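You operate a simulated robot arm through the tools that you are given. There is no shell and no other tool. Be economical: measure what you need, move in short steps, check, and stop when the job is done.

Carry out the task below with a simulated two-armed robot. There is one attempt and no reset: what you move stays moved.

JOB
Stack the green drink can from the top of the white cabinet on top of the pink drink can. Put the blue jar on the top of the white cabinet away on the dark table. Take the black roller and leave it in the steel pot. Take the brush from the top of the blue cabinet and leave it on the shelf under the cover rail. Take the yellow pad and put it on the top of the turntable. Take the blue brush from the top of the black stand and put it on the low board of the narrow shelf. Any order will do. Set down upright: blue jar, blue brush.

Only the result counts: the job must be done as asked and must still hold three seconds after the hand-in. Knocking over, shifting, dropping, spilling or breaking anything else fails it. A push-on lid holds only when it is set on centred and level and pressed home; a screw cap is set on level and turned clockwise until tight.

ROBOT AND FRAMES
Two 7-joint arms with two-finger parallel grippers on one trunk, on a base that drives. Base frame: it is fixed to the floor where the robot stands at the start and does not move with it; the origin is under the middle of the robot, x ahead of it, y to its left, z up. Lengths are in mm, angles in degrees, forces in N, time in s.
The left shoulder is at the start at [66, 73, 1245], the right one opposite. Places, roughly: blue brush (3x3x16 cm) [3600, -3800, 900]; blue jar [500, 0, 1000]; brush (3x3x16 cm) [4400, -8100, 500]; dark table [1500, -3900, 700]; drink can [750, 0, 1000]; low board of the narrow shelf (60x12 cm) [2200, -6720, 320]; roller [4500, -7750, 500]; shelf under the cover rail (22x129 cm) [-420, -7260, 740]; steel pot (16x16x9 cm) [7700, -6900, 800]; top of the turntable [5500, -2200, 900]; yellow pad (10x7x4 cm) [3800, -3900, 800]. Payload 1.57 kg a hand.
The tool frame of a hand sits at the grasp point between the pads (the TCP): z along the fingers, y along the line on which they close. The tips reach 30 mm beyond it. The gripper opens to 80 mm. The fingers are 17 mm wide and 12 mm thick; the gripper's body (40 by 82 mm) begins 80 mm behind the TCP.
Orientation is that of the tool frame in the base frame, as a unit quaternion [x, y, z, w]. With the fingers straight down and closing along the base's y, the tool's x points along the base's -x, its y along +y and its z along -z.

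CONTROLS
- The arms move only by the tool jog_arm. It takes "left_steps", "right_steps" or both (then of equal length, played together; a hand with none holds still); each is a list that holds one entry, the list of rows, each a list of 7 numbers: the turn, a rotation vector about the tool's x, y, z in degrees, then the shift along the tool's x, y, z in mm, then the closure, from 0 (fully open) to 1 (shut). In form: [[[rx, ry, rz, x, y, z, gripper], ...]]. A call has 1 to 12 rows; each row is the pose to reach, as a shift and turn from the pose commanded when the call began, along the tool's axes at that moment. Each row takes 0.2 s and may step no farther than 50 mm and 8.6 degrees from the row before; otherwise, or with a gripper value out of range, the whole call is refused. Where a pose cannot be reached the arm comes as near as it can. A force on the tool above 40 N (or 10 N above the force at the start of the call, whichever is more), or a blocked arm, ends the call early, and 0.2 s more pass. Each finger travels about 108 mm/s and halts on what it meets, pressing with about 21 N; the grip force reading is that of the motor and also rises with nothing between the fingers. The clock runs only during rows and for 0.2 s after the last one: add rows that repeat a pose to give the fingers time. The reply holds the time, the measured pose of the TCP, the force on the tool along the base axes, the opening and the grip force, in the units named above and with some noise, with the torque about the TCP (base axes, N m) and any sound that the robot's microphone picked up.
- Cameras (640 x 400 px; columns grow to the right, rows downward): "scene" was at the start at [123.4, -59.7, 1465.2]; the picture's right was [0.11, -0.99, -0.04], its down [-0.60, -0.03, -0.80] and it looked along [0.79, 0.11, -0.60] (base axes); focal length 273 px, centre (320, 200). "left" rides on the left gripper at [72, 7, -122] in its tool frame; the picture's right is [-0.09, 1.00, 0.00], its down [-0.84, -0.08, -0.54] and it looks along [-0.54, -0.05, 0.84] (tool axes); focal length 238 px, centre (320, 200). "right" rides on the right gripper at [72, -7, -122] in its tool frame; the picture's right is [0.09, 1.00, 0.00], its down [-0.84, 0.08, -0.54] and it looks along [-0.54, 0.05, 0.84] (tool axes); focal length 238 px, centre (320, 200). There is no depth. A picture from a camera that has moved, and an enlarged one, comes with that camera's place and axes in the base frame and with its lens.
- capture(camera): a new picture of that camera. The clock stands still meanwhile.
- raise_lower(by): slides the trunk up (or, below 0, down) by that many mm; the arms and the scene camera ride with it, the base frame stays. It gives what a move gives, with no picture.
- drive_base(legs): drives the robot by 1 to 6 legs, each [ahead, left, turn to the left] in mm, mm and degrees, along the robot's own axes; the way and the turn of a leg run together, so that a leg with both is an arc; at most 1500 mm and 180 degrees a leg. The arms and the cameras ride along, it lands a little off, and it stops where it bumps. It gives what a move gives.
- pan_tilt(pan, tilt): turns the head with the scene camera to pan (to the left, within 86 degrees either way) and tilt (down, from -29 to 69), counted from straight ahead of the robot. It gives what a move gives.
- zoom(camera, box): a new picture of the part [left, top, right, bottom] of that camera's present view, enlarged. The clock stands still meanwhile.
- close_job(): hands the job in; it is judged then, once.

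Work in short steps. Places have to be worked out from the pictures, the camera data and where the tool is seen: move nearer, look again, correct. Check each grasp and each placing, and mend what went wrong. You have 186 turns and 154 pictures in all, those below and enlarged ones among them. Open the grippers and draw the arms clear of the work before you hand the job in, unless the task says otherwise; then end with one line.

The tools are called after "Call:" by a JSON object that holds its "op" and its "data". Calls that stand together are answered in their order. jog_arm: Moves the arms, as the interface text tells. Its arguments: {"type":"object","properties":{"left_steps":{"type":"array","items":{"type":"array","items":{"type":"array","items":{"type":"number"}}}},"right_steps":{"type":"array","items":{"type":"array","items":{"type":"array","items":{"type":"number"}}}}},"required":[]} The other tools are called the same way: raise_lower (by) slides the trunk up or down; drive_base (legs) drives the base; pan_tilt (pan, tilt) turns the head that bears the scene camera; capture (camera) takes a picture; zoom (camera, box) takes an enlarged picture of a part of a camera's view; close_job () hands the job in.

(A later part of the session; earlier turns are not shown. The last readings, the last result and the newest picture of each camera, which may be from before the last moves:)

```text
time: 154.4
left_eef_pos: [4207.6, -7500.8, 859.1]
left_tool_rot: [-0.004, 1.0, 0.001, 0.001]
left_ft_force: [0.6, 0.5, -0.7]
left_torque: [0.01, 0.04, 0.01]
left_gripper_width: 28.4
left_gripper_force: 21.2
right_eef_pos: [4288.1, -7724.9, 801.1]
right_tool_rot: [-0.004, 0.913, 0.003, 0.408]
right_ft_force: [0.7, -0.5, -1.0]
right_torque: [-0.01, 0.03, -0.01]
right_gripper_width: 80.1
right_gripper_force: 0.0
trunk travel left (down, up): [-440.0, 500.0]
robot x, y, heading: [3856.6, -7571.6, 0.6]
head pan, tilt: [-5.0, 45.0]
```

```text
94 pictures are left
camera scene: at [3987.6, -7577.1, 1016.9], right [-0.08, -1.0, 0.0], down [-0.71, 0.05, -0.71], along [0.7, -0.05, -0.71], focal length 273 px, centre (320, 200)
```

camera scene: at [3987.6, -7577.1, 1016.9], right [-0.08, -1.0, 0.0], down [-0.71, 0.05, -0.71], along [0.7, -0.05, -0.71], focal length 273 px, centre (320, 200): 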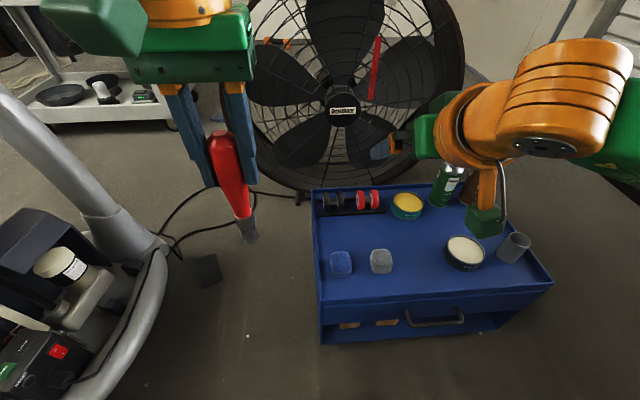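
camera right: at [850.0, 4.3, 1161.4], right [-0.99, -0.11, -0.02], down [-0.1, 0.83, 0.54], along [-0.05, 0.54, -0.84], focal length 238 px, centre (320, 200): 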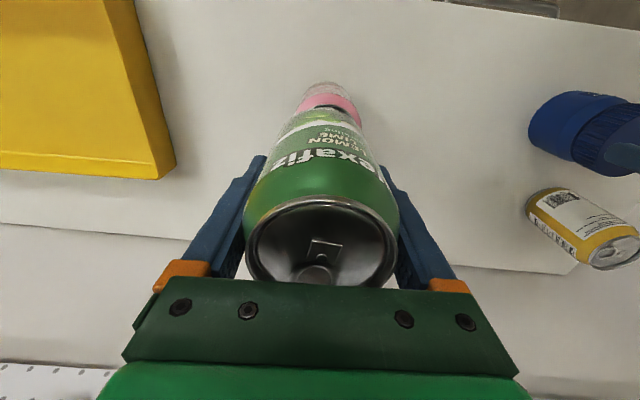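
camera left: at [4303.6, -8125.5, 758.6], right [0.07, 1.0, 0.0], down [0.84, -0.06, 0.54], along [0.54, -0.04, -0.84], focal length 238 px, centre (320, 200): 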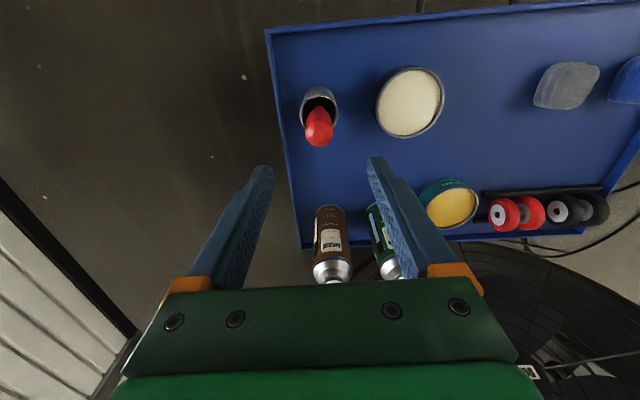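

Zooming on the rollers for exact geometry.

Call:
{"op": "zoom", "data": {"camera": "scene", "box": [300, 175, 400, 235]}}

Call:
{"op": "capture", "data": {"camera": "right"}}

```text
6.40 times, centred on (350, 205) of scene
camera zoom: at [3987.6, -7577.1, 1016.9], right [-0.08, -1.0, 0.0], down [-0.71, 0.05, -0.71], along [0.7, -0.05, -0.71], focal length 1748 px, centre (128, 168)
```

zoom: 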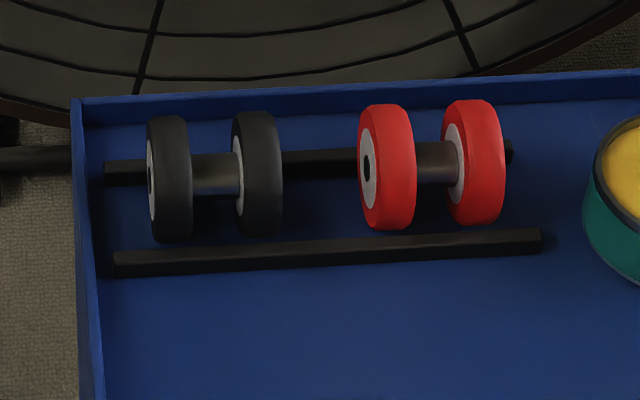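

```text
92 pictures are left
camera right: at [4148.9, -7732.3, 828.8], right [-0.07, 1.0, -0.07], down [0.16, 0.08, 0.98], along [0.99, 0.06, -0.16], focal length 238 px, centre (320, 200)
```

right: 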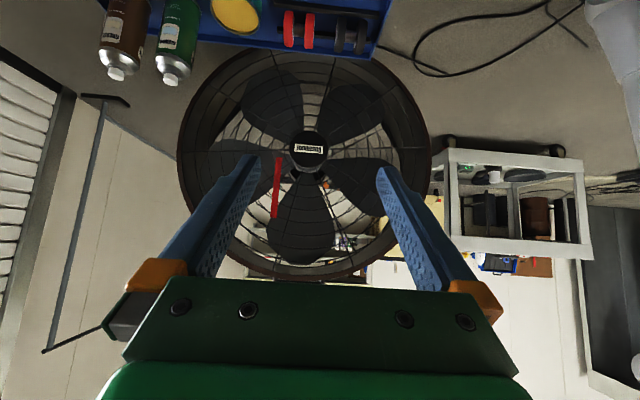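

Black roller: two Ø60 wheels, 66 mm overall along y, with ≥30 mm free on each side. I'll grip across its outer faces with the hand tilted 48°. Moving base forward and trunk down first.

Call:
{"op": "drive_base", "data": {"legs": [[135, 0, -0.5]]}}

Call:
{"op": "raise_lower", "data": {"by": -220}}

Call:
{"op": "jog_arm", "data": {"right_steps": [[[0, 0, 0, 2, 15, 30, 0], [0, 0, 0, 4, 30, 60, 0], [0, 0, 0, 6, 45, 90, 0], [0, 0, 0, 8, 59, 120, 0], [0, 0, 0, 10, 59, 147, 0], [0, 0, 0, 10, 59, 147, 0]]]}}

Call:
{"op": "capture", "data": {"camera": "right"}}

Call:
{"op": "capture", "data": {"camera": "scene"}}

```text
time: 155.7
left_eef_pos: [4342.7, -7505.4, 857.0]
left_tool_rot: [0.0, 1.0, 0.001, 0.001]
left_ft_force: [0.4, -0.7, -0.4]
left_torque: [0.0, 0.06, 0.02]
left_gripper_width: 28.4
left_gripper_force: 21.1
right_eef_pos: [4420.8, -7729.8, 802.0]
right_tool_rot: [0.0, 0.913, 0.001, 0.407]
right_ft_force: [-0.3, -0.5, -0.1]
right_torque: [-0.01, 0.01, 0.0]
right_gripper_width: 79.9
right_gripper_force: 0.1
trunk travel left (down, up): [-440.0, 500.0]
robot x, y, heading: [3992.3, -7571.2, 0.1]
head pan, tilt: [-5.0, 45.0]
```

```text
time: 158.0
left_eef_pos: [4341.0, -7504.4, 638.7]
left_tool_rot: [0.0, 1.0, 0.001, 0.0]
left_ft_force: [0.1, -0.8, 0.0]
left_torque: [0.01, 0.0, 0.01]
left_gripper_width: 28.8
left_gripper_force: 20.6
right_eef_pos: [4420.7, -7729.7, 581.7]
right_tool_rot: [0.0, 0.913, 0.002, 0.407]
right_ft_force: [-0.4, -0.2, 0.5]
right_torque: [-0.01, 0.03, 0.02]
right_gripper_width: 80.0
right_gripper_force: 0.0
trunk travel left (down, up): [-220.0, 720.0]
robot x, y, heading: [3990.1, -7567.2, -0.1]
head pan, tilt: [-5.0, 45.0]
```

```text
time: 159.4
left_eef_pos: [4341.2, -7506.0, 638.0]
left_tool_rot: [0.0, 1.0, 0.001, 0.001]
left_ft_force: [0.4, -0.3, -0.7]
left_torque: [0.0, 0.01, -0.02]
left_gripper_width: 28.6
left_gripper_force: 21.0
right_eef_pos: [4522.3, -7670.8, 476.5]
right_tool_rot: [0.001, 0.913, 0.0, 0.407]
right_ft_force: [-0.6, 0.3, 0.0]
right_torque: [0.02, 0.02, -0.04]
right_gripper_width: 80.1
right_gripper_force: 0.0
trunk travel left (down, up): [-220.0, 720.0]
robot x, y, heading: [3990.9, -7565.0, 0.2]
head pan, tilt: [-5.0, 45.0]
```

```text
91 pictures are left
camera right: at [4382.6, -7676.8, 504.0], right [-0.06, 1.0, -0.07], down [0.16, 0.08, 0.98], along [0.99, 0.05, -0.16], focal length 238 px, centre (320, 200)
```

right: 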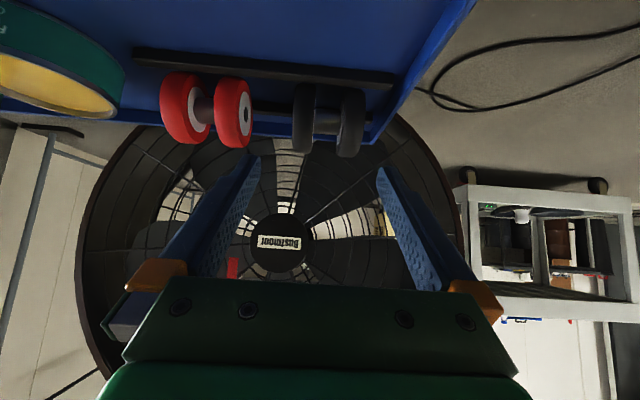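

```text
90 pictures are left
camera scene: at [4121.3, -7577.9, 797.0], right [-0.09, -1.0, 0.0], down [-0.7, 0.06, -0.71], along [0.7, -0.06, -0.71], focal length 273 px, centre (320, 200)
```

scene: 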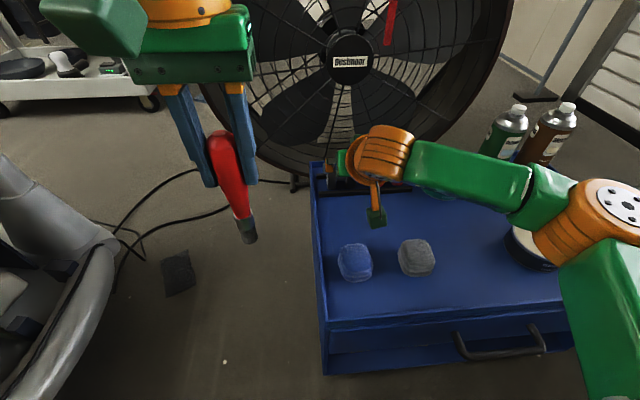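

The right elbow seems close above the cream tin and the grey cup; checking that before moving on.

Call:
{"op": "zoom", "data": {"camera": "scene", "box": [440, 100, 640, 350]}}

Call:
{"op": "zoom", "data": {"camera": "left", "box": [0, 0, 320, 200]}}

```text
1.60 times, centred on (540, 225) of scene
camera zoom: at [4121.3, -7577.9, 797.0], right [-0.09, -1.0, 0.0], down [-0.7, 0.06, -0.71], along [0.7, -0.06, -0.71], focal length 437 px, centre (-32, 160)
```

zoom: 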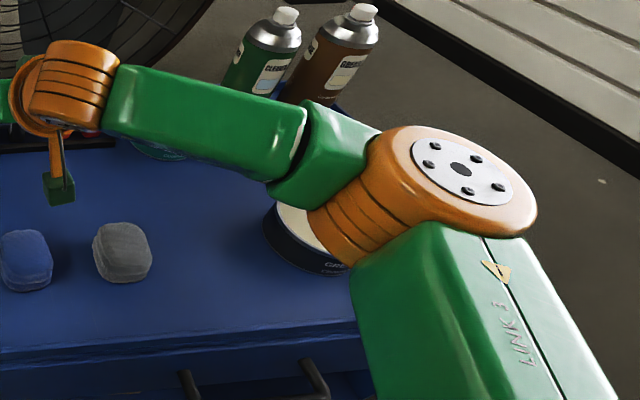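

```text
2.00 times, centred on (160, 100) of left
camera zoom: at [4268.7, -7498.5, 760.0], right [0.09, 1.0, 0.0], down [0.84, -0.08, 0.54], along [0.54, -0.05, -0.84], focal length 477 px, centre (640, 400)
```

zoom: 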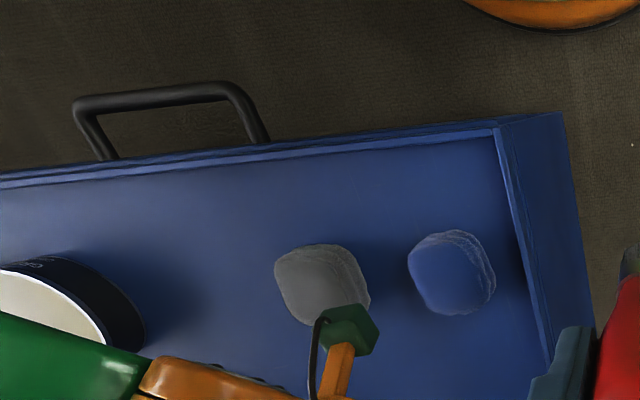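

Too close for comfort. I'll raise the trunk 130, then pivot the base -20° around the hand so the right elbow ends up in front of the cabinet rather than over the cup.

Call:
{"op": "raise_lower", "data": {"by": 130}}

Call:
{"op": "drive_base", "data": {"legs": [[36, 184, -20]]}}

Call:
{"op": "capture", "data": {"camera": "scene"}}

```text
time: 161.0
left_eef_pos: [4341.3, -7505.0, 767.4]
left_tool_rot: [0.0, 1.0, 0.001, 0.001]
left_ft_force: [0.0, -0.7, 0.0]
left_torque: [-0.01, 0.02, 0.0]
left_gripper_width: 28.6
left_gripper_force: 21.5
right_eef_pos: [4521.4, -7670.3, 607.0]
right_tool_rot: [0.001, 0.913, 0.001, 0.407]
right_ft_force: [-0.8, -0.7, -0.5]
right_torque: [-0.01, -0.01, -0.01]
right_gripper_width: 80.0
right_gripper_force: 0.1
trunk travel left (down, up): [-350.0, 590.0]
robot x, y, heading: [3987.8, -7573.4, 0.1]
head pan, tilt: [-5.0, 45.0]
```

```text
time: 162.6
left_eef_pos: [4411.0, -7455.1, 768.0]
left_tool_rot: [0.176, 0.984, 0.001, 0.001]
left_ft_force: [-0.3, -0.5, -0.2]
left_torque: [-0.01, -0.02, 0.01]
left_gripper_width: 28.5
left_gripper_force: 21.0
right_eef_pos: [4521.7, -7672.9, 606.3]
right_tool_rot: [0.162, 0.899, -0.072, 0.401]
right_ft_force: [0.6, -0.2, 0.4]
right_torque: [-0.04, 0.02, 0.03]
right_gripper_width: 80.0
right_gripper_force: 0.0
trunk travel left (down, up): [-350.0, 590.0]
robot x, y, heading: [4059.0, -7396.5, -20.4]
head pan, tilt: [-5.0, 45.0]
```

```text
87 pictures are left
camera scene: at [4179.8, -7448.0, 927.0], right [-0.43, -0.9, 0.0], down [-0.64, 0.3, -0.71], along [0.64, -0.3, -0.71], focal length 273 px, centre (320, 200)
```

scene: 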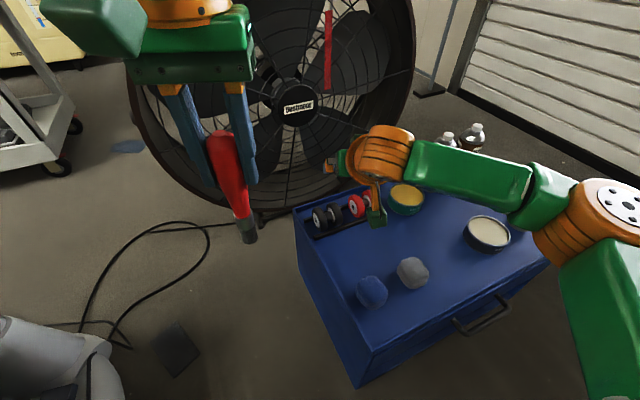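

Elbow is now in front of the cabinet. Yawing the right tool +20° so its closing line is parallel to the roller axle (base y).

Call:
{"op": "jog_arm", "data": {"right_steps": [[[-5.0, 0, -4.5, 0, 0, 0, 0], [-10, 0, -9, 0, 0, 0, 0], [-15.1, 0, -13.6, 0, 0, 0, 0], [-15.1, 0, -13.6, 0, 0, 0, 0]]]}}

Call:
{"op": "zoom", "data": {"camera": "scene", "box": [280, 120, 440, 260]}}

Call:
{"op": "capture", "data": {"camera": "right"}}

```text
time: 163.6
left_eef_pos: [4410.2, -7455.1, 767.4]
left_tool_rot: [0.176, 0.984, 0.0, 0.001]
left_ft_force: [-0.5, 0.3, -0.3]
left_torque: [0.02, -0.03, 0.01]
left_gripper_width: 28.6
left_gripper_force: 20.9
right_eef_pos: [4521.7, -7675.0, 606.5]
right_tool_rot: [0.0, 0.912, 0.001, 0.409]
right_ft_force: [0.0, -0.5, -0.3]
right_torque: [0.0, 0.01, -0.01]
right_gripper_width: 80.0
right_gripper_force: 0.0
trunk travel left (down, up): [-350.0, 590.0]
robot x, y, heading: [4057.1, -7395.4, -20.5]
head pan, tilt: [-5.0, 45.0]
```

```text
2.86 times, centred on (360, 190) of scene
camera zoom: at [4179.6, -7448.2, 927.0], right [-0.43, -0.9, 0.0], down [-0.64, 0.3, -0.71], along [0.64, -0.3, -0.71], focal length 780 px, centre (206, 229)
```

zoom: 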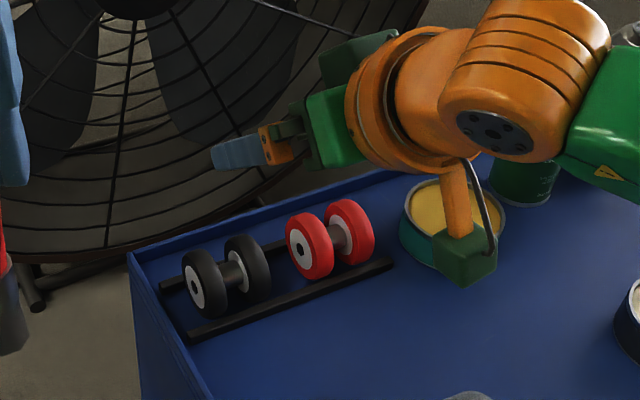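

```text
85 pictures are left
camera right: at [4382.7, -7680.3, 634.4], right [-0.06, 1.0, -0.07], down [0.15, 0.08, 0.98], along [0.99, 0.05, -0.16], focal length 238 px, centre (320, 200)
```

right: 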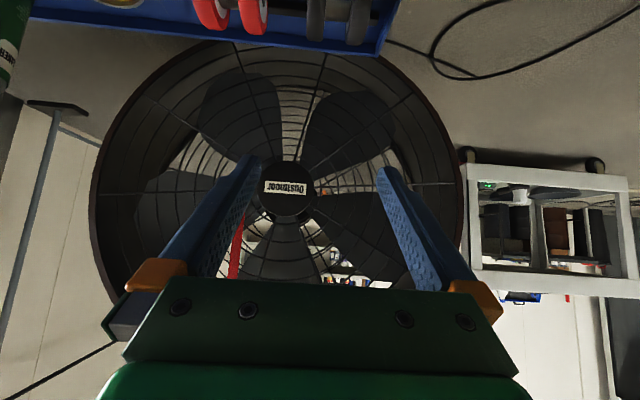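

Right tool yaw is now 0. Lowering the trunk 130 and approaching halfway along the finger axis.

Call:
{"op": "raise_lower", "data": {"by": -130}}

Call:
{"op": "jog_arm", "data": {"right_steps": [[[0, 0, 0, 5, 10, 0, 0], [0, 0, 0, 5, 10, 20, 0], [0, 0, 0, 5, 10, 40, 0], [0, 0, 0, 5, 10, 40, 0]]]}}

Call:
{"op": "capture", "data": {"camera": "right"}}

Call:
{"op": "capture", "data": {"camera": "scene"}}

```text
time: 165.1
left_eef_pos: [4410.5, -7454.8, 638.8]
left_tool_rot: [0.176, 0.984, 0.0, 0.002]
left_ft_force: [-0.3, -0.5, -0.7]
left_torque: [-0.02, 0.01, -0.02]
left_gripper_width: 28.4
left_gripper_force: 20.6
right_eef_pos: [4521.9, -7674.0, 477.1]
right_tool_rot: [0.0, 0.913, 0.001, 0.408]
right_ft_force: [-0.4, 0.2, 0.5]
right_torque: [-0.01, -0.03, -0.01]
right_gripper_width: 80.2
right_gripper_force: 0.1
trunk travel left (down, up): [-220.0, 720.0]
robot x, y, heading: [4058.3, -7397.1, -20.3]
head pan, tilt: [-5.0, 45.0]
```

```text
time: 166.1
left_eef_pos: [4410.8, -7456.3, 638.4]
left_tool_rot: [0.176, 0.984, 0.001, 0.001]
left_ft_force: [0.2, 0.6, -0.6]
left_torque: [-0.01, 0.01, -0.01]
left_gripper_width: 28.6
left_gripper_force: 21.2
right_eef_pos: [4549.2, -7665.4, 447.0]
right_tool_rot: [0.001, 0.913, 0.0, 0.407]
right_ft_force: [1.1, 0.0, -0.6]
right_torque: [0.01, -0.02, 0.0]
right_gripper_width: 79.9
right_gripper_force: 0.0
trunk travel left (down, up): [-220.0, 720.0]
robot x, y, heading: [4061.0, -7392.4, -20.0]
head pan, tilt: [-5.0, 45.0]
```

```text
84 pictures are left
camera right: at [4409.3, -7670.6, 474.5], right [-0.06, 1.0, -0.07], down [0.15, 0.08, 0.98], along [0.99, 0.05, -0.16], focal length 238 px, centre (320, 200)
```

right: 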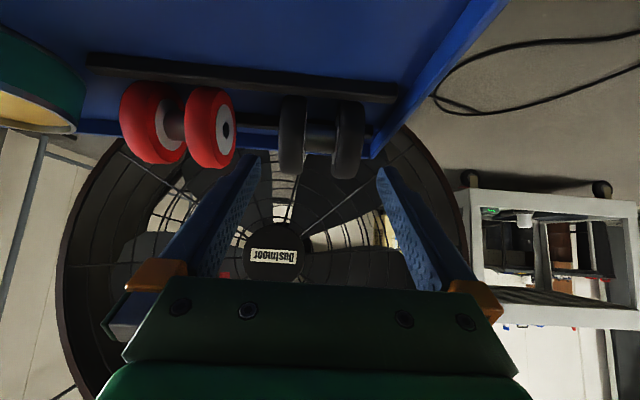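

```text
83 pictures are left
camera scene: at [4179.6, -7448.2, 797.0], right [-0.43, -0.9, 0.0], down [-0.64, 0.3, -0.71], along [0.64, -0.3, -0.71], focal length 273 px, centre (320, 200)
```

scene: 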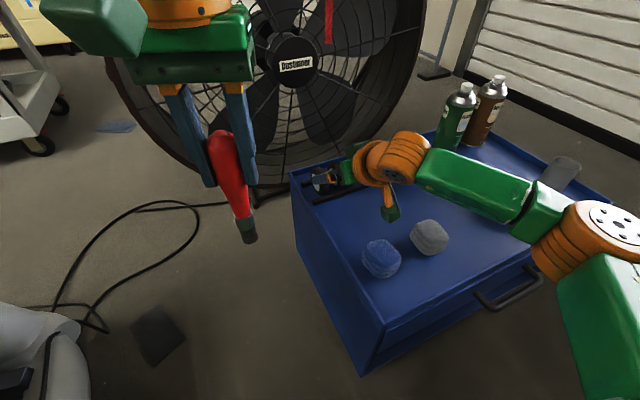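

Roller at ≈(4588,-7664,396), well centred between the fingers. Advancing 51 mm and closing.

Call:
{"op": "jog_arm", "data": {"right_steps": [[[0, 0, 0, 2, 2, 15, 0], [0, 0, 0, 2, 2, 30, 0], [0, 0, 0, 2, 2, 42, 0], [0, 0, 0, 2, 2, 51, 0], [0, 0, 0, 2, 2, 51, 0]]]}}

Call:
{"op": "capture", "data": {"camera": "right"}}

```text
time: 167.3
left_eef_pos: [4410.0, -7454.7, 638.0]
left_tool_rot: [0.176, 0.984, 0.001, 0.001]
left_ft_force: [0.3, 0.4, -0.6]
left_torque: [-0.03, 0.01, -0.02]
left_gripper_width: 28.7
left_gripper_force: 21.2
right_eef_pos: [4586.1, -7661.8, 411.5]
right_tool_rot: [0.001, 0.913, 0.001, 0.407]
right_ft_force: [-0.2, 0.0, -0.2]
right_torque: [0.0, -0.03, 0.03]
right_gripper_width: 80.3
right_gripper_force: 0.1
trunk travel left (down, up): [-220.0, 720.0]
robot x, y, heading: [4058.6, -7392.2, -20.2]
head pan, tilt: [-5.0, 45.0]
```

```text
82 pictures are left
camera right: at [4446.3, -7668.3, 438.3], right [-0.06, 1.0, -0.07], down [0.15, 0.08, 0.98], along [0.99, 0.05, -0.16], focal length 238 px, centre (320, 200)
```

right: 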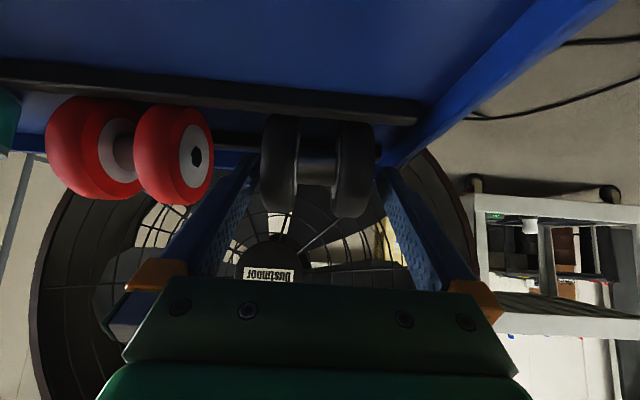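

Roller sits between the fingers with gaps on both sides. Closing, then lifting back along the approach.

Call:
{"op": "jog_arm", "data": {"right_steps": [[[0, 0, 0, 0, 0, 0, 0.5], [0, 0, 0, 0, 0, 0, 1], [0, 0, 0, 0, 0, 0, 1], [0, 0, 0, -8, 0, -7, 1], [0, 0, 0, -22, 0, -20, 1], [0, 0, 0, -45, 0, -45, 1], [0, 0, 0, -70, 0, -75, 1], [0, 0, 0, -70, 0, -75, 1]]]}}

Call:
{"op": "capture", "data": {"camera": "right"}}

Call:
{"op": "zoom", "data": {"camera": "scene", "box": [260, 120, 420, 240]}}

```text
time: 169.1
left_eef_pos: [4411.4, -7455.8, 638.4]
left_tool_rot: [0.176, 0.984, 0.001, 0.001]
left_ft_force: [0.3, -0.1, 0.0]
left_torque: [0.03, 0.02, 0.02]
left_gripper_width: 28.7
left_gripper_force: 21.5
right_eef_pos: [4575.8, -7661.2, 513.0]
right_tool_rot: [0.0, 0.913, 0.0, 0.407]
right_ft_force: [0.1, 0.4, -0.4]
right_torque: [-0.03, 0.0, 0.02]
right_gripper_width: 61.7
right_gripper_force: 20.6
trunk travel left (down, up): [-220.0, 720.0]
robot x, y, heading: [4057.5, -7393.2, -20.1]
head pan, tilt: [-5.0, 45.0]
```

```text
81 pictures are left
camera right: at [4436.3, -7667.6, 539.9], right [-0.06, 1.0, -0.07], down [0.16, 0.08, 0.98], along [0.99, 0.05, -0.16], focal length 238 px, centre (320, 200)
```

right: 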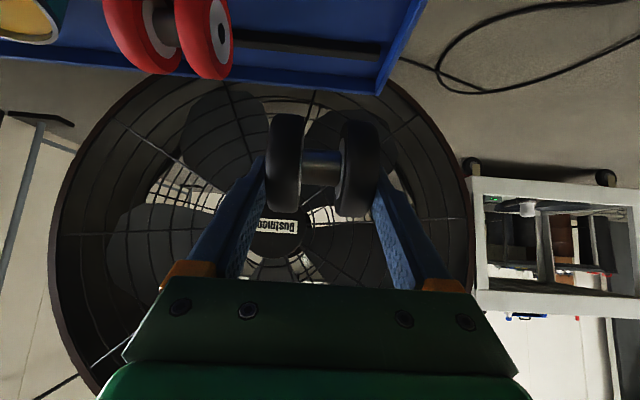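

```text
3.33 times, centred on (340, 180) of scene
camera zoom: at [4179.9, -7448.3, 796.9], right [-0.43, -0.9, 0.0], down [-0.64, 0.3, -0.71], along [0.64, -0.3, -0.71], focal length 910 px, centre (253, 267)
```

zoom: 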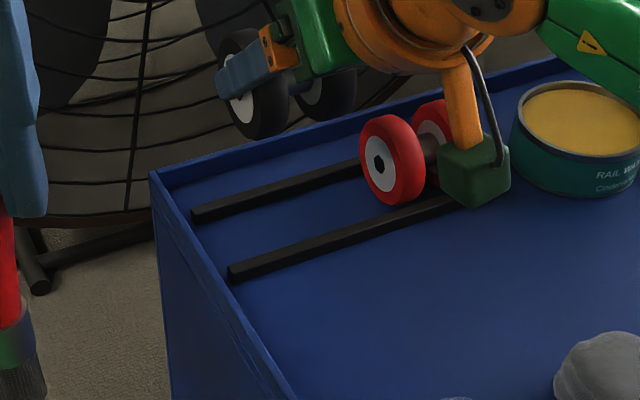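

Roller held (62 mm). Raising and backing off, restoring the right hand to vertical.

Call:
{"op": "raise_lower", "data": {"by": 150}}

Call:
{"op": "drive_base", "data": {"legs": [[-350, 0, 0], [0, 0, 20]]}}

Call:
{"op": "jog_arm", "data": {"right_steps": [[[0, 8, 0, 10, 0, -10, 1], [0, 16, 0, 20, 0, -20, 1], [0, 24, 0, 30, 0, -30, 1], [0, 32, 0, 40, 0, -40, 1], [0, 40, 0, 50, 0, -50, 1], [0, 48, 0, 60, 0, -60, 1]]]}}

Call:
{"op": "raise_lower", "data": {"by": 400}}

Call:
{"op": "drive_base", "data": {"legs": [[0, -1350, 0], [1450, 0, 0], [1350, 0, 0]]}}

Call:
{"op": "pan_tilt", "data": {"pan": 15, "tilt": 20}}

Call:
{"op": "capture", "data": {"camera": "scene"}}

```text
time: 170.9
left_eef_pos: [4411.3, -7454.8, 787.9]
left_tool_rot: [0.176, 0.984, 0.001, 0.0]
left_ft_force: [0.8, 0.7, -0.1]
left_torque: [0.03, 0.0, -0.01]
left_gripper_width: 28.7
left_gripper_force: 20.9
right_eef_pos: [4574.7, -7661.3, 662.8]
right_tool_rot: [0.001, 0.913, 0.0, 0.408]
right_ft_force: [-0.9, -0.5, -2.1]
right_torque: [0.0, -0.01, 0.03]
right_gripper_width: 61.9
right_gripper_force: 21.0
trunk travel left (down, up): [-370.0, 570.0]
robot x, y, heading: [4057.2, -7393.4, -20.3]
head pan, tilt: [-5.0, 45.0]
```

```text
time: 174.2
left_eef_pos: [4082.4, -7211.9, 788.9]
left_tool_rot: [0.005, 1.0, 0.002, 0.001]
left_ft_force: [-0.2, 0.2, -1.1]
left_torque: [-0.03, -0.01, 0.01]
left_gripper_width: 28.4
left_gripper_force: 20.8
right_eef_pos: [4306.4, -7349.9, 663.1]
right_tool_rot: [-0.156, 0.9, 0.071, 0.402]
right_ft_force: [0.4, 0.7, -1.9]
right_torque: [-0.03, 0.0, -0.01]
right_gripper_width: 61.8
right_gripper_force: 21.0
trunk travel left (down, up): [-370.0, 570.0]
robot x, y, heading: [3732.3, -7267.5, -0.7]
head pan, tilt: [-5.0, 45.0]
```

```text
time: 175.6
left_eef_pos: [4082.1, -7212.8, 788.7]
left_tool_rot: [0.006, 1.0, 0.001, 0.001]
left_ft_force: [-0.4, 0.1, -0.3]
left_torque: [-0.02, 0.0, -0.04]
left_gripper_width: 28.7
left_gripper_force: 21.5
right_eef_pos: [4200.7, -7399.9, 635.0]
right_tool_rot: [-0.167, 0.985, 0.01, 0.032]
right_ft_force: [-1.9, -0.9, -1.6]
right_torque: [0.0, -0.02, -0.02]
right_gripper_width: 61.9
right_gripper_force: 20.6
right hand out of reach, approached as far as the arm can: row 4, 5, 6
trunk travel left (down, up): [-370.0, 570.0]
robot x, y, heading: [3731.5, -7273.0, -1.0]
head pan, tilt: [-5.0, 45.0]
```

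```text
time: 179.5
left_eef_pos: [4081.8, -7211.6, 1187.6]
left_tool_rot: [0.006, 1.0, 0.001, 0.001]
left_ft_force: [-0.1, -1.1, -0.3]
left_torque: [-0.01, 0.02, 0.0]
left_gripper_width: 28.5
left_gripper_force: 20.6
right_eef_pos: [4200.7, -7399.9, 1034.4]
right_tool_rot: [-0.168, 0.985, 0.009, 0.032]
right_ft_force: [0.4, 0.6, -2.0]
right_torque: [0.02, -0.02, 0.0]
right_gripper_width: 61.7
right_gripper_force: 21.4
trunk travel left (down, up): [-770.0, 170.0]
robot x, y, heading: [3730.9, -7272.7, -0.6]
head pan, tilt: [-5.0, 45.0]
```

```text
time: 199.4
left_eef_pos: [6878.0, -8683.5, 1188.8]
left_tool_rot: [0.028, 1.0, 0.001, 0.0]
left_ft_force: [-0.4, 0.9, -1.1]
left_torque: [0.01, -0.03, 0.0]
left_gripper_width: 28.7
left_gripper_force: 20.7
right_eef_pos: [6987.5, -8875.8, 1034.6]
right_tool_rot: [-0.145, 0.989, 0.009, 0.033]
right_ft_force: [0.0, 0.3, -1.4]
right_torque: [0.04, -0.02, 0.0]
right_gripper_width: 61.7
right_gripper_force: 21.0
trunk travel left (down, up): [-770.0, 170.0]
robot x, y, heading: [6526.7, -8725.5, -3.2]
head pan, tilt: [-5.0, 45.0]
```

```text
time: 200.3
left_eef_pos: [6878.5, -8684.0, 1187.6]
left_tool_rot: [0.027, 1.0, 0.0, 0.001]
left_ft_force: [0.2, -0.9, -0.5]
left_torque: [0.01, 0.02, -0.01]
left_gripper_width: 28.5
left_gripper_force: 20.9
right_eef_pos: [6986.8, -8876.0, 1034.6]
right_tool_rot: [-0.145, 0.989, 0.008, 0.032]
right_ft_force: [0.3, -0.5, -1.6]
right_torque: [-0.03, 0.02, 0.04]
right_gripper_width: 61.5
right_gripper_force: 20.6
trunk travel left (down, up): [-770.0, 170.0]
robot x, y, heading: [6524.5, -8727.5, -3.3]
head pan, tilt: [15.0, 20.0]
```

```text
79 pictures are left
camera scene: at [6665.3, -8714.0, 1385.5], right [0.2, -0.98, 0.0], down [-0.34, -0.07, -0.94], along [0.92, 0.19, -0.34], focal length 273 px, centre (320, 200)
```

scene: 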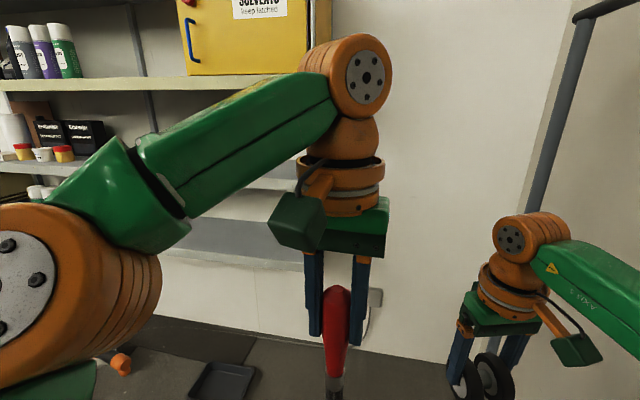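

Shelves are along the far wall. Panning left towards (7700,-6900) to find the pot.

Call:
{"op": "pan_tilt", "data": {"pan": 62, "tilt": 22}}

Call:
{"op": "capture", "data": {"camera": "scene"}}

```text
time: 201.5
left_eef_pos: [6877.8, -8684.0, 1188.8]
left_tool_rot: [0.028, 1.0, 0.001, 0.001]
left_ft_force: [0.3, -0.4, -0.7]
left_torque: [-0.01, 0.0, -0.01]
left_gripper_width: 28.7
left_gripper_force: 21.1
right_eef_pos: [6988.1, -8876.7, 1035.1]
right_tool_rot: [-0.145, 0.989, 0.009, 0.033]
right_ft_force: [-0.5, 0.5, -1.1]
right_torque: [0.0, -0.02, -0.01]
right_gripper_width: 62.0
right_gripper_force: 21.0
trunk travel left (down, up): [-770.0, 170.0]
robot x, y, heading: [6522.4, -8726.4, -3.2]
head pan, tilt: [62.0, 22.0]
```

```text
78 pictures are left
camera scene: at [6622.3, -8653.6, 1382.4], right [0.85, -0.52, 0.0], down [-0.2, -0.32, -0.93], along [0.48, 0.79, -0.37], focal length 273 px, centre (320, 200)
```

scene: 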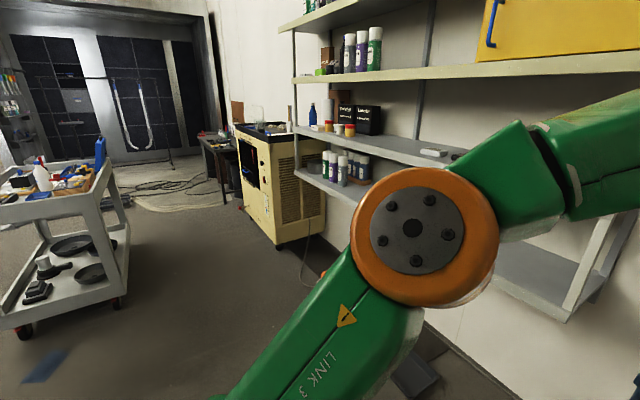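

Zooming on the top of the yellow machine and the shelves to find the steel pot.

Call:
{"op": "zoom", "data": {"camera": "scene", "box": [200, 80, 400, 220]}}

```text
2.86 times, centred on (300, 150) of scene
camera zoom: at [6622.3, -8653.6, 1382.4], right [0.85, -0.52, 0.0], down [-0.2, -0.32, -0.93], along [0.48, 0.79, -0.37], focal length 780 px, centre (377, 343)
```

zoom: 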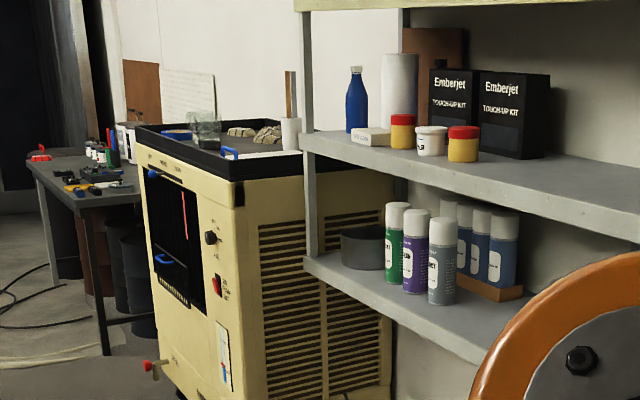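

The steel pot is on the lower shelf's north end, about (7670,-6880), shelf z≈800, with another board above. Driving to face it from a distance.

Call:
{"op": "drive_base", "data": {"legs": [[180, 0, 3], [0, 0, 90], [1450, 0, 0], [260, 0, 0], [0, 0, -90]]}}

Call:
{"op": "pan_tilt", "data": {"pan": 0, "tilt": 20}}

Call:
{"op": "capture", "data": {"camera": "scene"}}

```text
time: 218.8
left_eef_pos: [7098.3, -6973.3, 1188.4]
left_tool_rot: [0.008, 1.0, 0.0, 0.001]
left_ft_force: [0.1, 0.2, -0.4]
left_torque: [-0.01, 0.02, -0.01]
left_gripper_width: 28.3
left_gripper_force: 21.3
right_eef_pos: [7216.3, -7161.7, 1033.6]
right_tool_rot: [-0.165, 0.986, 0.009, 0.033]
right_ft_force: [-0.1, 0.1, -1.4]
right_torque: [0.0, 0.01, 0.03]
right_gripper_width: 61.9
right_gripper_force: 21.0
trunk travel left (down, up): [-770.0, 170.0]
robot x, y, heading: [6744.4, -7031.4, -1.0]
head pan, tilt: [62.0, 22.0]
```

```text
time: 220.1
left_eef_pos: [7098.2, -6974.8, 1188.0]
left_tool_rot: [0.007, 1.0, 0.001, 0.001]
left_ft_force: [0.0, -0.3, -0.7]
left_torque: [0.02, 0.0, -0.01]
left_gripper_width: 28.6
left_gripper_force: 20.7
right_eef_pos: [7216.9, -7161.8, 1034.3]
right_tool_rot: [-0.166, 0.986, 0.009, 0.032]
right_ft_force: [0.2, 0.2, -2.0]
right_torque: [-0.04, 0.0, 0.03]
right_gripper_width: 61.6
right_gripper_force: 20.9
trunk travel left (down, up): [-770.0, 170.0]
robot x, y, heading: [6745.5, -7033.7, -0.9]
head pan, tilt: [0.0, 20.0]
```

```text
76 pictures are left
camera scene: at [6890.4, -7036.0, 1385.6], right [-0.02, -1.0, 0.0], down [-0.34, 0.01, -0.94], along [0.94, -0.01, -0.34], focal length 273 px, centre (320, 200)
```

scene: 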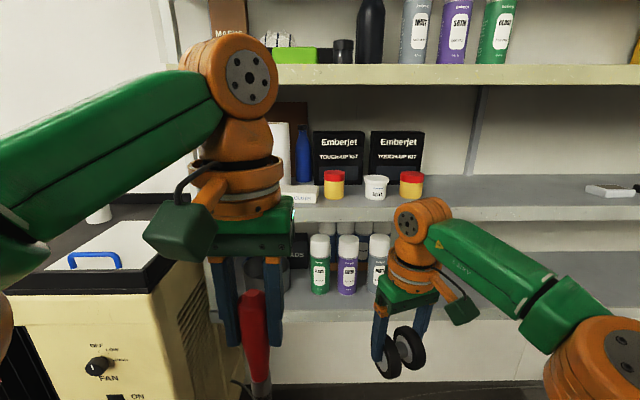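

From the two views: lower board z≈755, front edge x≈7610, board above at ≈1065, pot ≈(7736,-6740). I'll retract the left hand and square the right hand's yaw, in free space.

Call:
{"op": "jog_arm", "data": {"left_steps": [[[0, 0, 0, 30, 0, -10, 1], [0, 0, 0, 60, 0, -20, 1], [0, 0, 0, 90, 0, -30, 1], [0, 0, 0, 120, 0, -40, 1], [0, 0, 0, 120, 0, -40, 1]]], "right_steps": [[[0.4, 0, 6.4, 20, 0, 0, 1], [0.8, 0, 12.8, 40, 0, 0, 1], [1.2, 0, 19, 60, 0, 0, 1], [1.2, 0, 19, 60, 0, 0, 1], [1.2, 0, 19, 60, 0, 0, 1]]]}}

Call:
{"op": "jog_arm", "data": {"right_steps": [[[0, -8, 0, 0, 0, 5, 1], [0, -16, 0, 0, 0, 10, 1], [0, -24, 0, 0, 0, 20, 1], [0, -32, 0, 0, 0, 30, 1], [0, -40, 0, 0, 0, 40, 1], [0, -48, 0, 0, 0, 50, 1], [0, -56, 0, 0, 0, 60, 1]]]}}

Call:
{"op": "capture", "data": {"camera": "right"}}

Call:
{"op": "capture", "data": {"camera": "scene"}}

```text
time: 221.3
left_eef_pos: [6978.3, -6970.8, 1228.2]
left_tool_rot: [0.008, 1.0, 0.001, 0.001]
left_ft_force: [0.4, 0.1, -0.3]
left_torque: [-0.01, 0.0, 0.02]
left_gripper_width: 28.7
left_gripper_force: 21.2
right_eef_pos: [7160.8, -7181.3, 1030.1]
right_tool_rot: [0.001, 0.999, 0.004, 0.033]
right_ft_force: [0.1, 0.5, -1.4]
right_torque: [-0.02, 0.01, 0.0]
right_gripper_width: 61.6
right_gripper_force: 20.8
trunk travel left (down, up): [-770.0, 170.0]
robot x, y, heading: [6743.4, -7031.8, -0.8]
head pan, tilt: [0.0, 20.0]
```

```text
time: 222.9
left_eef_pos: [6978.5, -6970.2, 1226.5]
left_tool_rot: [0.008, 1.0, 0.002, 0.001]
left_ft_force: [0.1, 0.2, -0.3]
left_torque: [0.0, 0.0, 0.01]
left_gripper_width: 28.6
left_gripper_force: 20.9
right_eef_pos: [7160.9, -7162.9, 974.1]
right_tool_rot: [-0.005, 0.879, 0.022, 0.476]
right_ft_force: [0.6, -0.6, -2.3]
right_torque: [-0.03, 0.04, 0.01]
right_gripper_width: 61.9
right_gripper_force: 20.9
right hand out of reach, approached as far as the arm can: row 7
trunk travel left (down, up): [-770.0, 170.0]
robot x, y, heading: [6745.2, -7031.9, -1.1]
head pan, tilt: [0.0, 20.0]
```

```text
75 pictures are left
camera right: at [7019.5, -7173.4, 978.6], right [-0.08, 1.0, -0.04], down [0.0, 0.04, 1.0], along [1.0, 0.08, 0.0], focal length 238 px, centre (320, 200)
```

right: 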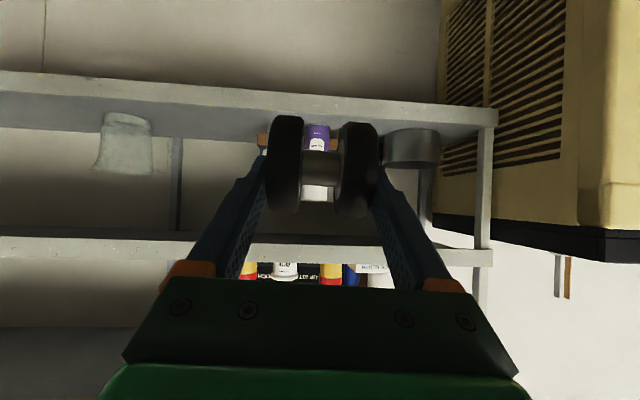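

```text
74 pictures are left
camera scene: at [6890.4, -7035.3, 1385.6], right [-0.02, -1.0, 0.0], down [-0.34, 0.01, -0.94], along [0.94, -0.02, -0.34], focal length 273 px, centre (320, 200)
```

scene: 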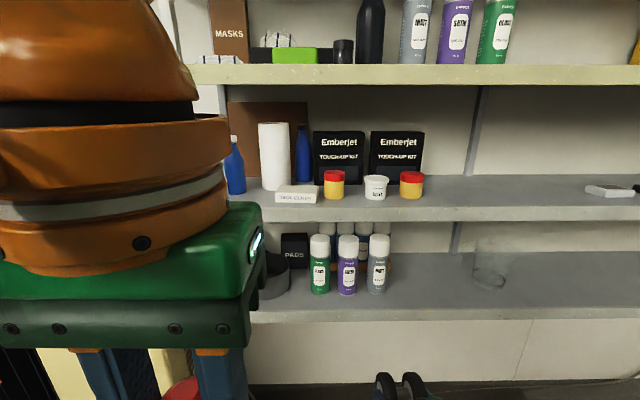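

Pot refined to ≈(7690,-6850), shelf front x≈7595, board z≈737, board above at ≈1068. I'll shift the right hand leftwards in free space (hand crosses to body centre), left hand a bit higher.

Call:
{"op": "jog_arm", "data": {"left_steps": [[[0, 0, 0, 0, 10, -10, 1], [0, 0, 0, 0, 20, -20, 1], [0, 0, 0, 0, 30, -30, 1], [0, 0, 0, 0, 40, -40, 1], [0, 0, 0, 0, 50, -40, 1], [0, 0, 0, 0, 50, -40, 1], [0, 0, 0, 0, 50, -40, 1]]], "right_steps": [[[0, 0, 0, 6, 37, 4, 1], [0, 0, 0, 12, 75, 8, 1], [0, 0, 0, 18, 112, 12, 1], [0, 0, 0, 24, 150, 16, 1], [0, 0, 0, 30, 187, 20, 1], [0, 0, 0, 37, 225, 24, 1], [0, 0, 0, 37, 225, 24, 1]]]}}

Call:
{"op": "drive_base", "data": {"legs": [[250, 80, 1]]}}

Call:
{"op": "capture", "data": {"camera": "right"}}

Call:
{"op": "capture", "data": {"camera": "scene"}}

```text
time: 224.5
left_eef_pos: [6980.7, -6951.8, 1236.8]
left_tool_rot: [0.008, 1.0, 0.0, 0.001]
left_ft_force: [0.7, 0.1, -0.7]
left_torque: [0.06, 0.02, -0.01]
left_gripper_width: 28.8
left_gripper_force: 20.9
left hand out of reach, approached as far as the arm can: row 2, 3, 4, 5, 6, 7
right_eef_pos: [7166.7, -6954.0, 929.3]
right_tool_rot: [0.003, 0.867, 0.003, 0.498]
right_ft_force: [-0.4, -0.2, -2.1]
right_torque: [0.04, 0.02, 0.02]
right_gripper_width: 61.5
right_gripper_force: 21.0
trunk travel left (down, up): [-770.0, 170.0]
robot x, y, heading: [6747.3, -7029.9, -0.8]
head pan, tilt: [0.0, 20.0]
```

```text
time: 226.4
left_eef_pos: [7236.4, -6871.0, 1237.7]
left_tool_rot: [-0.002, 1.0, 0.001, 0.001]
left_ft_force: [-0.4, 0.0, -0.2]
left_torque: [-0.03, 0.0, 0.0]
left_gripper_width: 28.7
left_gripper_force: 21.7
right_eef_pos: [7424.6, -6869.8, 930.5]
right_tool_rot: [-0.007, 0.867, 0.009, 0.498]
right_ft_force: [0.6, -0.2, -2.0]
right_torque: [-0.03, 0.01, 0.01]
right_gripper_width: 61.7
right_gripper_force: 20.7
trunk travel left (down, up): [-770.0, 170.0]
robot x, y, heading: [7008.1, -6952.6, 0.2]
head pan, tilt: [0.0, 20.0]
```

```text
73 pictures are left
camera right: at [7282.0, -6878.6, 928.8], right [-0.07, 1.0, -0.07], down [-0.05, 0.07, 1.0], along [1.0, 0.07, 0.04], focal length 238 px, centre (320, 200)
```

right: 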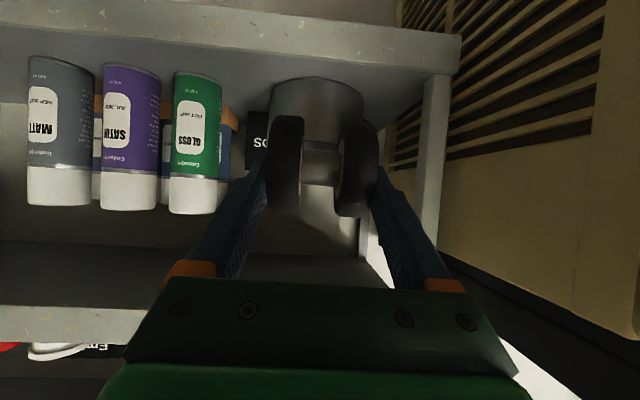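

```text
72 pictures are left
camera scene: at [7147.2, -6956.6, 1385.9], right [0.0, -1.0, 0.0], down [-0.34, 0.0, -0.94], along [0.94, 0.0, -0.34], focal length 273 px, centre (320, 200)
```

scene: 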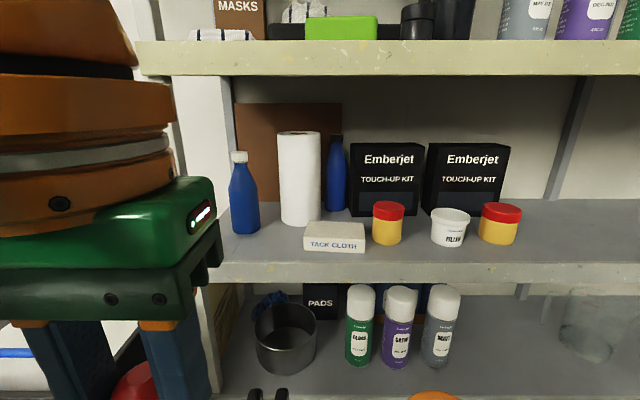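

Pot centre ≈(7705,-6861), rim z≈830; the roller (bottom z≈900) is lined up. Driving 225 forward, then finishing with the arm.

Call:
{"op": "drive_base", "data": {"legs": [[225, 5, 0]]}}

Call:
{"op": "capture", "data": {"camera": "right"}}

Call:
{"op": "pan_tilt", "data": {"pan": 5, "tilt": 35}}

Call:
{"op": "capture", "data": {"camera": "scene"}}

```text
time: 228.1
left_eef_pos: [7461.5, -6865.8, 1238.1]
left_tool_rot: [0.001, 1.0, 0.001, 0.002]
left_ft_force: [-0.5, -0.6, -0.6]
left_torque: [-0.02, 0.01, -0.02]
left_gripper_width: 28.5
left_gripper_force: 21.0
right_eef_pos: [7647.2, -6866.1, 929.9]
right_tool_rot: [-0.004, 0.867, 0.007, 0.498]
right_ft_force: [-0.6, -1.3, -1.7]
right_torque: [0.02, 0.07, -0.01]
right_gripper_width: 61.7
right_gripper_force: 21.1
trunk travel left (down, up): [-770.0, 170.0]
robot x, y, heading: [7233.3, -6948.5, -0.3]
head pan, tilt: [0.0, 20.0]
```

```text
71 pictures are left
camera right: at [7506.5, -6874.5, 928.9], right [-0.06, 1.0, -0.07], down [-0.05, 0.07, 1.0], along [1.0, 0.06, 0.04], focal length 238 px, centre (320, 200)
```

right: 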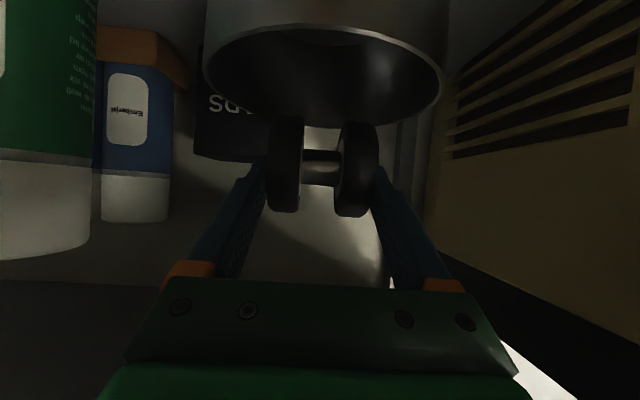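

```text
time: 228.9
left_eef_pos: [7465.4, -6865.5, 1237.4]
left_tool_rot: [0.001, 1.0, 0.001, 0.0]
left_ft_force: [0.2, -0.2, -1.0]
left_torque: [-0.01, 0.02, 0.0]
left_gripper_width: 28.6
left_gripper_force: 20.7
right_eef_pos: [7650.9, -6866.1, 929.0]
right_tool_rot: [-0.004, 0.867, 0.007, 0.498]
right_ft_force: [-0.4, 0.6, -1.8]
right_torque: [0.02, 0.07, 0.02]
right_gripper_width: 61.6
right_gripper_force: 20.6
trunk travel left (down, up): [-770.0, 170.0]
robot x, y, heading: [7230.1, -6951.0, -0.1]
head pan, tilt: [5.0, 35.0]
```

```text
70 pictures are left
camera scene: at [7369.0, -6943.8, 1361.8], right [0.09, -1.0, 0.0], down [-0.57, -0.05, -0.82], along [0.82, 0.07, -0.57], focal length 273 px, centre (320, 200)
```

scene: 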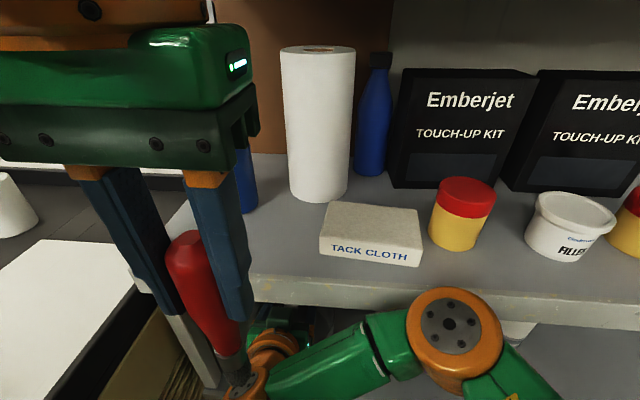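

Pot is centred on the hand laterally; rim z≈858, centre x≈7680. I'll advance ~28 mm while easing the tilt to 45°, then lower the roller into the pot.

Call:
{"op": "jog_arm", "data": {"right_steps": [[[0, 5, 0, -5, 0, 8, 1], [0, 10, 0, -10, 0, 16, 1], [0, 15, 0, -14, 0, 24, 1], [0, 15, 0, 4, 0, 34, 1], [0, 15, 0, 22, 0, 44, 1], [0, 15, 0, 36, 0, 53, 1], [0, 15, 0, 36, 0, 53, 1]]]}}

Call:
{"op": "capture", "data": {"camera": "right"}}

```text
time: 230.5
left_eef_pos: [7464.2, -6865.0, 1237.5]
left_tool_rot: [0.001, 1.0, 0.001, 0.001]
left_ft_force: [-0.2, -0.4, 0.3]
left_torque: [0.01, 0.0, 0.0]
left_gripper_width: 28.6
left_gripper_force: 20.3
right_eef_pos: [7678.0, -6865.7, 871.1]
right_tool_rot: [-0.006, 0.925, 0.007, 0.38]
right_ft_force: [-0.3, 0.1, -1.7]
right_torque: [-0.02, 0.03, 0.0]
right_gripper_width: 61.9
right_gripper_force: 20.8
trunk travel left (down, up): [-770.0, 170.0]
robot x, y, heading: [7231.6, -6952.0, -0.2]
head pan, tilt: [5.0, 35.0]
```

```text
69 pictures are left
camera right: at [7541.5, -6873.6, 906.7], right [-0.08, 1.0, -0.06], down [0.21, 0.07, 0.97], along [0.97, 0.07, -0.22], focal length 238 px, centre (320, 200)
```

right: 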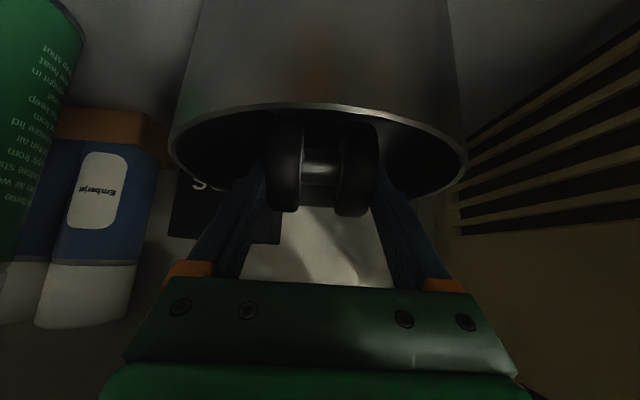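

Roller is over the pot's mouth and centred. Lowering 38 mm into the pot.

Call:
{"op": "jog_arm", "data": {"right_steps": [[[0, 0, 0, 9, 0, 9, 1], [0, 0, 0, 18, 0, 18, 1], [0, 0, 0, 27, 0, 27, 1], [0, 0, 0, 27, 0, 27, 1]]]}}

Call:
{"op": "capture", "data": {"camera": "right"}}

```text
time: 231.5
left_eef_pos: [7460.0, -6865.5, 1237.7]
left_tool_rot: [0.001, 1.0, 0.0, 0.003]
left_ft_force: [0.7, -0.5, -0.5]
left_torque: [-0.03, -0.01, -0.01]
left_gripper_width: 28.6
left_gripper_force: 20.9
right_eef_pos: [7676.0, -6863.9, 836.0]
right_tool_rot: [-0.005, 0.923, 0.006, 0.384]
right_ft_force: [4.9, 1.9, 22.5]
right_torque: [-0.39, -0.59, 0.02]
right_gripper_width: 62.0
right_gripper_force: 20.8
trunk travel left (down, up): [-770.0, 170.0]
robot x, y, heading: [7229.9, -6948.2, -0.1]
head pan, tilt: [5.0, 35.0]
```

```text
68 pictures are left
camera right: at [7538.5, -6872.7, 870.3], right [-0.08, 1.0, -0.06], down [0.2, 0.07, 0.98], along [0.98, 0.07, -0.21], focal length 238 px, centre (320, 200)
```

right: 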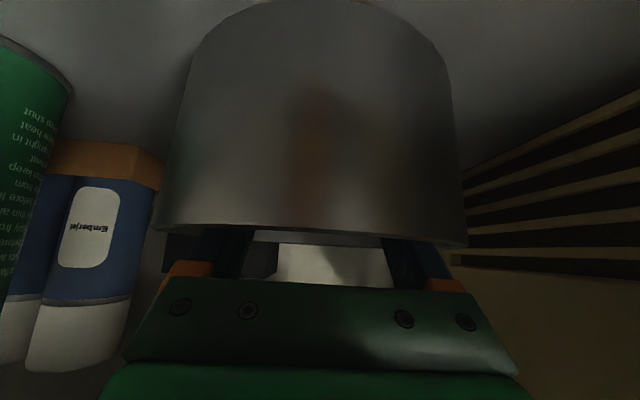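

22 N of upward contact: the roller touches the pot floor. Easing 2 mm, opening, and withdrawing up along the approach.

Call:
{"op": "jog_arm", "data": {"right_steps": [[[0, 0, 0, -2, 0, -1, 1], [0, 0, 0, -2, 0, -1, 0.4], [0, 0, 0, -2, 0, -1, 0], [0, 0, 0, -2, 0, -1, 0], [0, 0, 0, -12, 0, -12, 0], [0, 0, 0, -26, 0, -30, 0], [0, 0, 0, -42, 0, -50, 0], [0, 0, 0, -42, 0, -50, 0]]]}}

Call:
{"op": "capture", "data": {"camera": "right"}}

```text
time: 233.3
left_eef_pos: [7464.6, -6865.8, 1237.3]
left_tool_rot: [0.001, 1.0, 0.001, 0.001]
left_ft_force: [-0.2, 0.3, -1.2]
left_torque: [0.01, 0.01, 0.06]
left_gripper_width: 28.7
left_gripper_force: 21.2
right_eef_pos: [7670.8, -6865.2, 897.7]
right_tool_rot: [-0.005, 0.925, 0.006, 0.38]
right_ft_force: [-0.2, 0.4, -0.4]
right_torque: [-0.02, -0.02, -0.03]
right_gripper_width: 80.1
right_gripper_force: 0.0
trunk travel left (down, up): [-770.0, 170.0]
robot x, y, heading: [7227.2, -6948.9, -0.1]
head pan, tilt: [5.0, 35.0]
```

```text
67 pictures are left
camera right: at [7533.7, -6873.9, 933.2], right [-0.08, 1.0, -0.06], down [0.21, 0.07, 0.97], along [0.97, 0.07, -0.22], focal length 238 px, centre (320, 200)
```

right: 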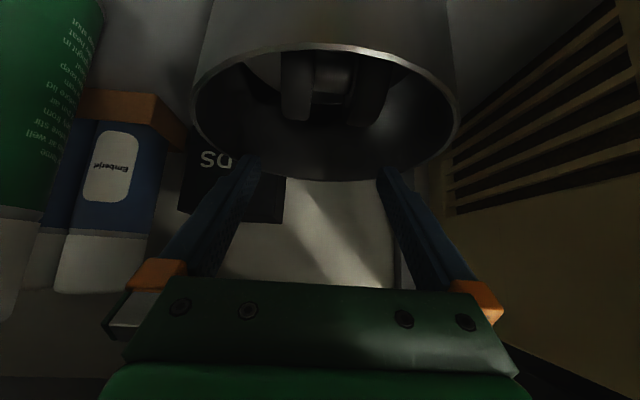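

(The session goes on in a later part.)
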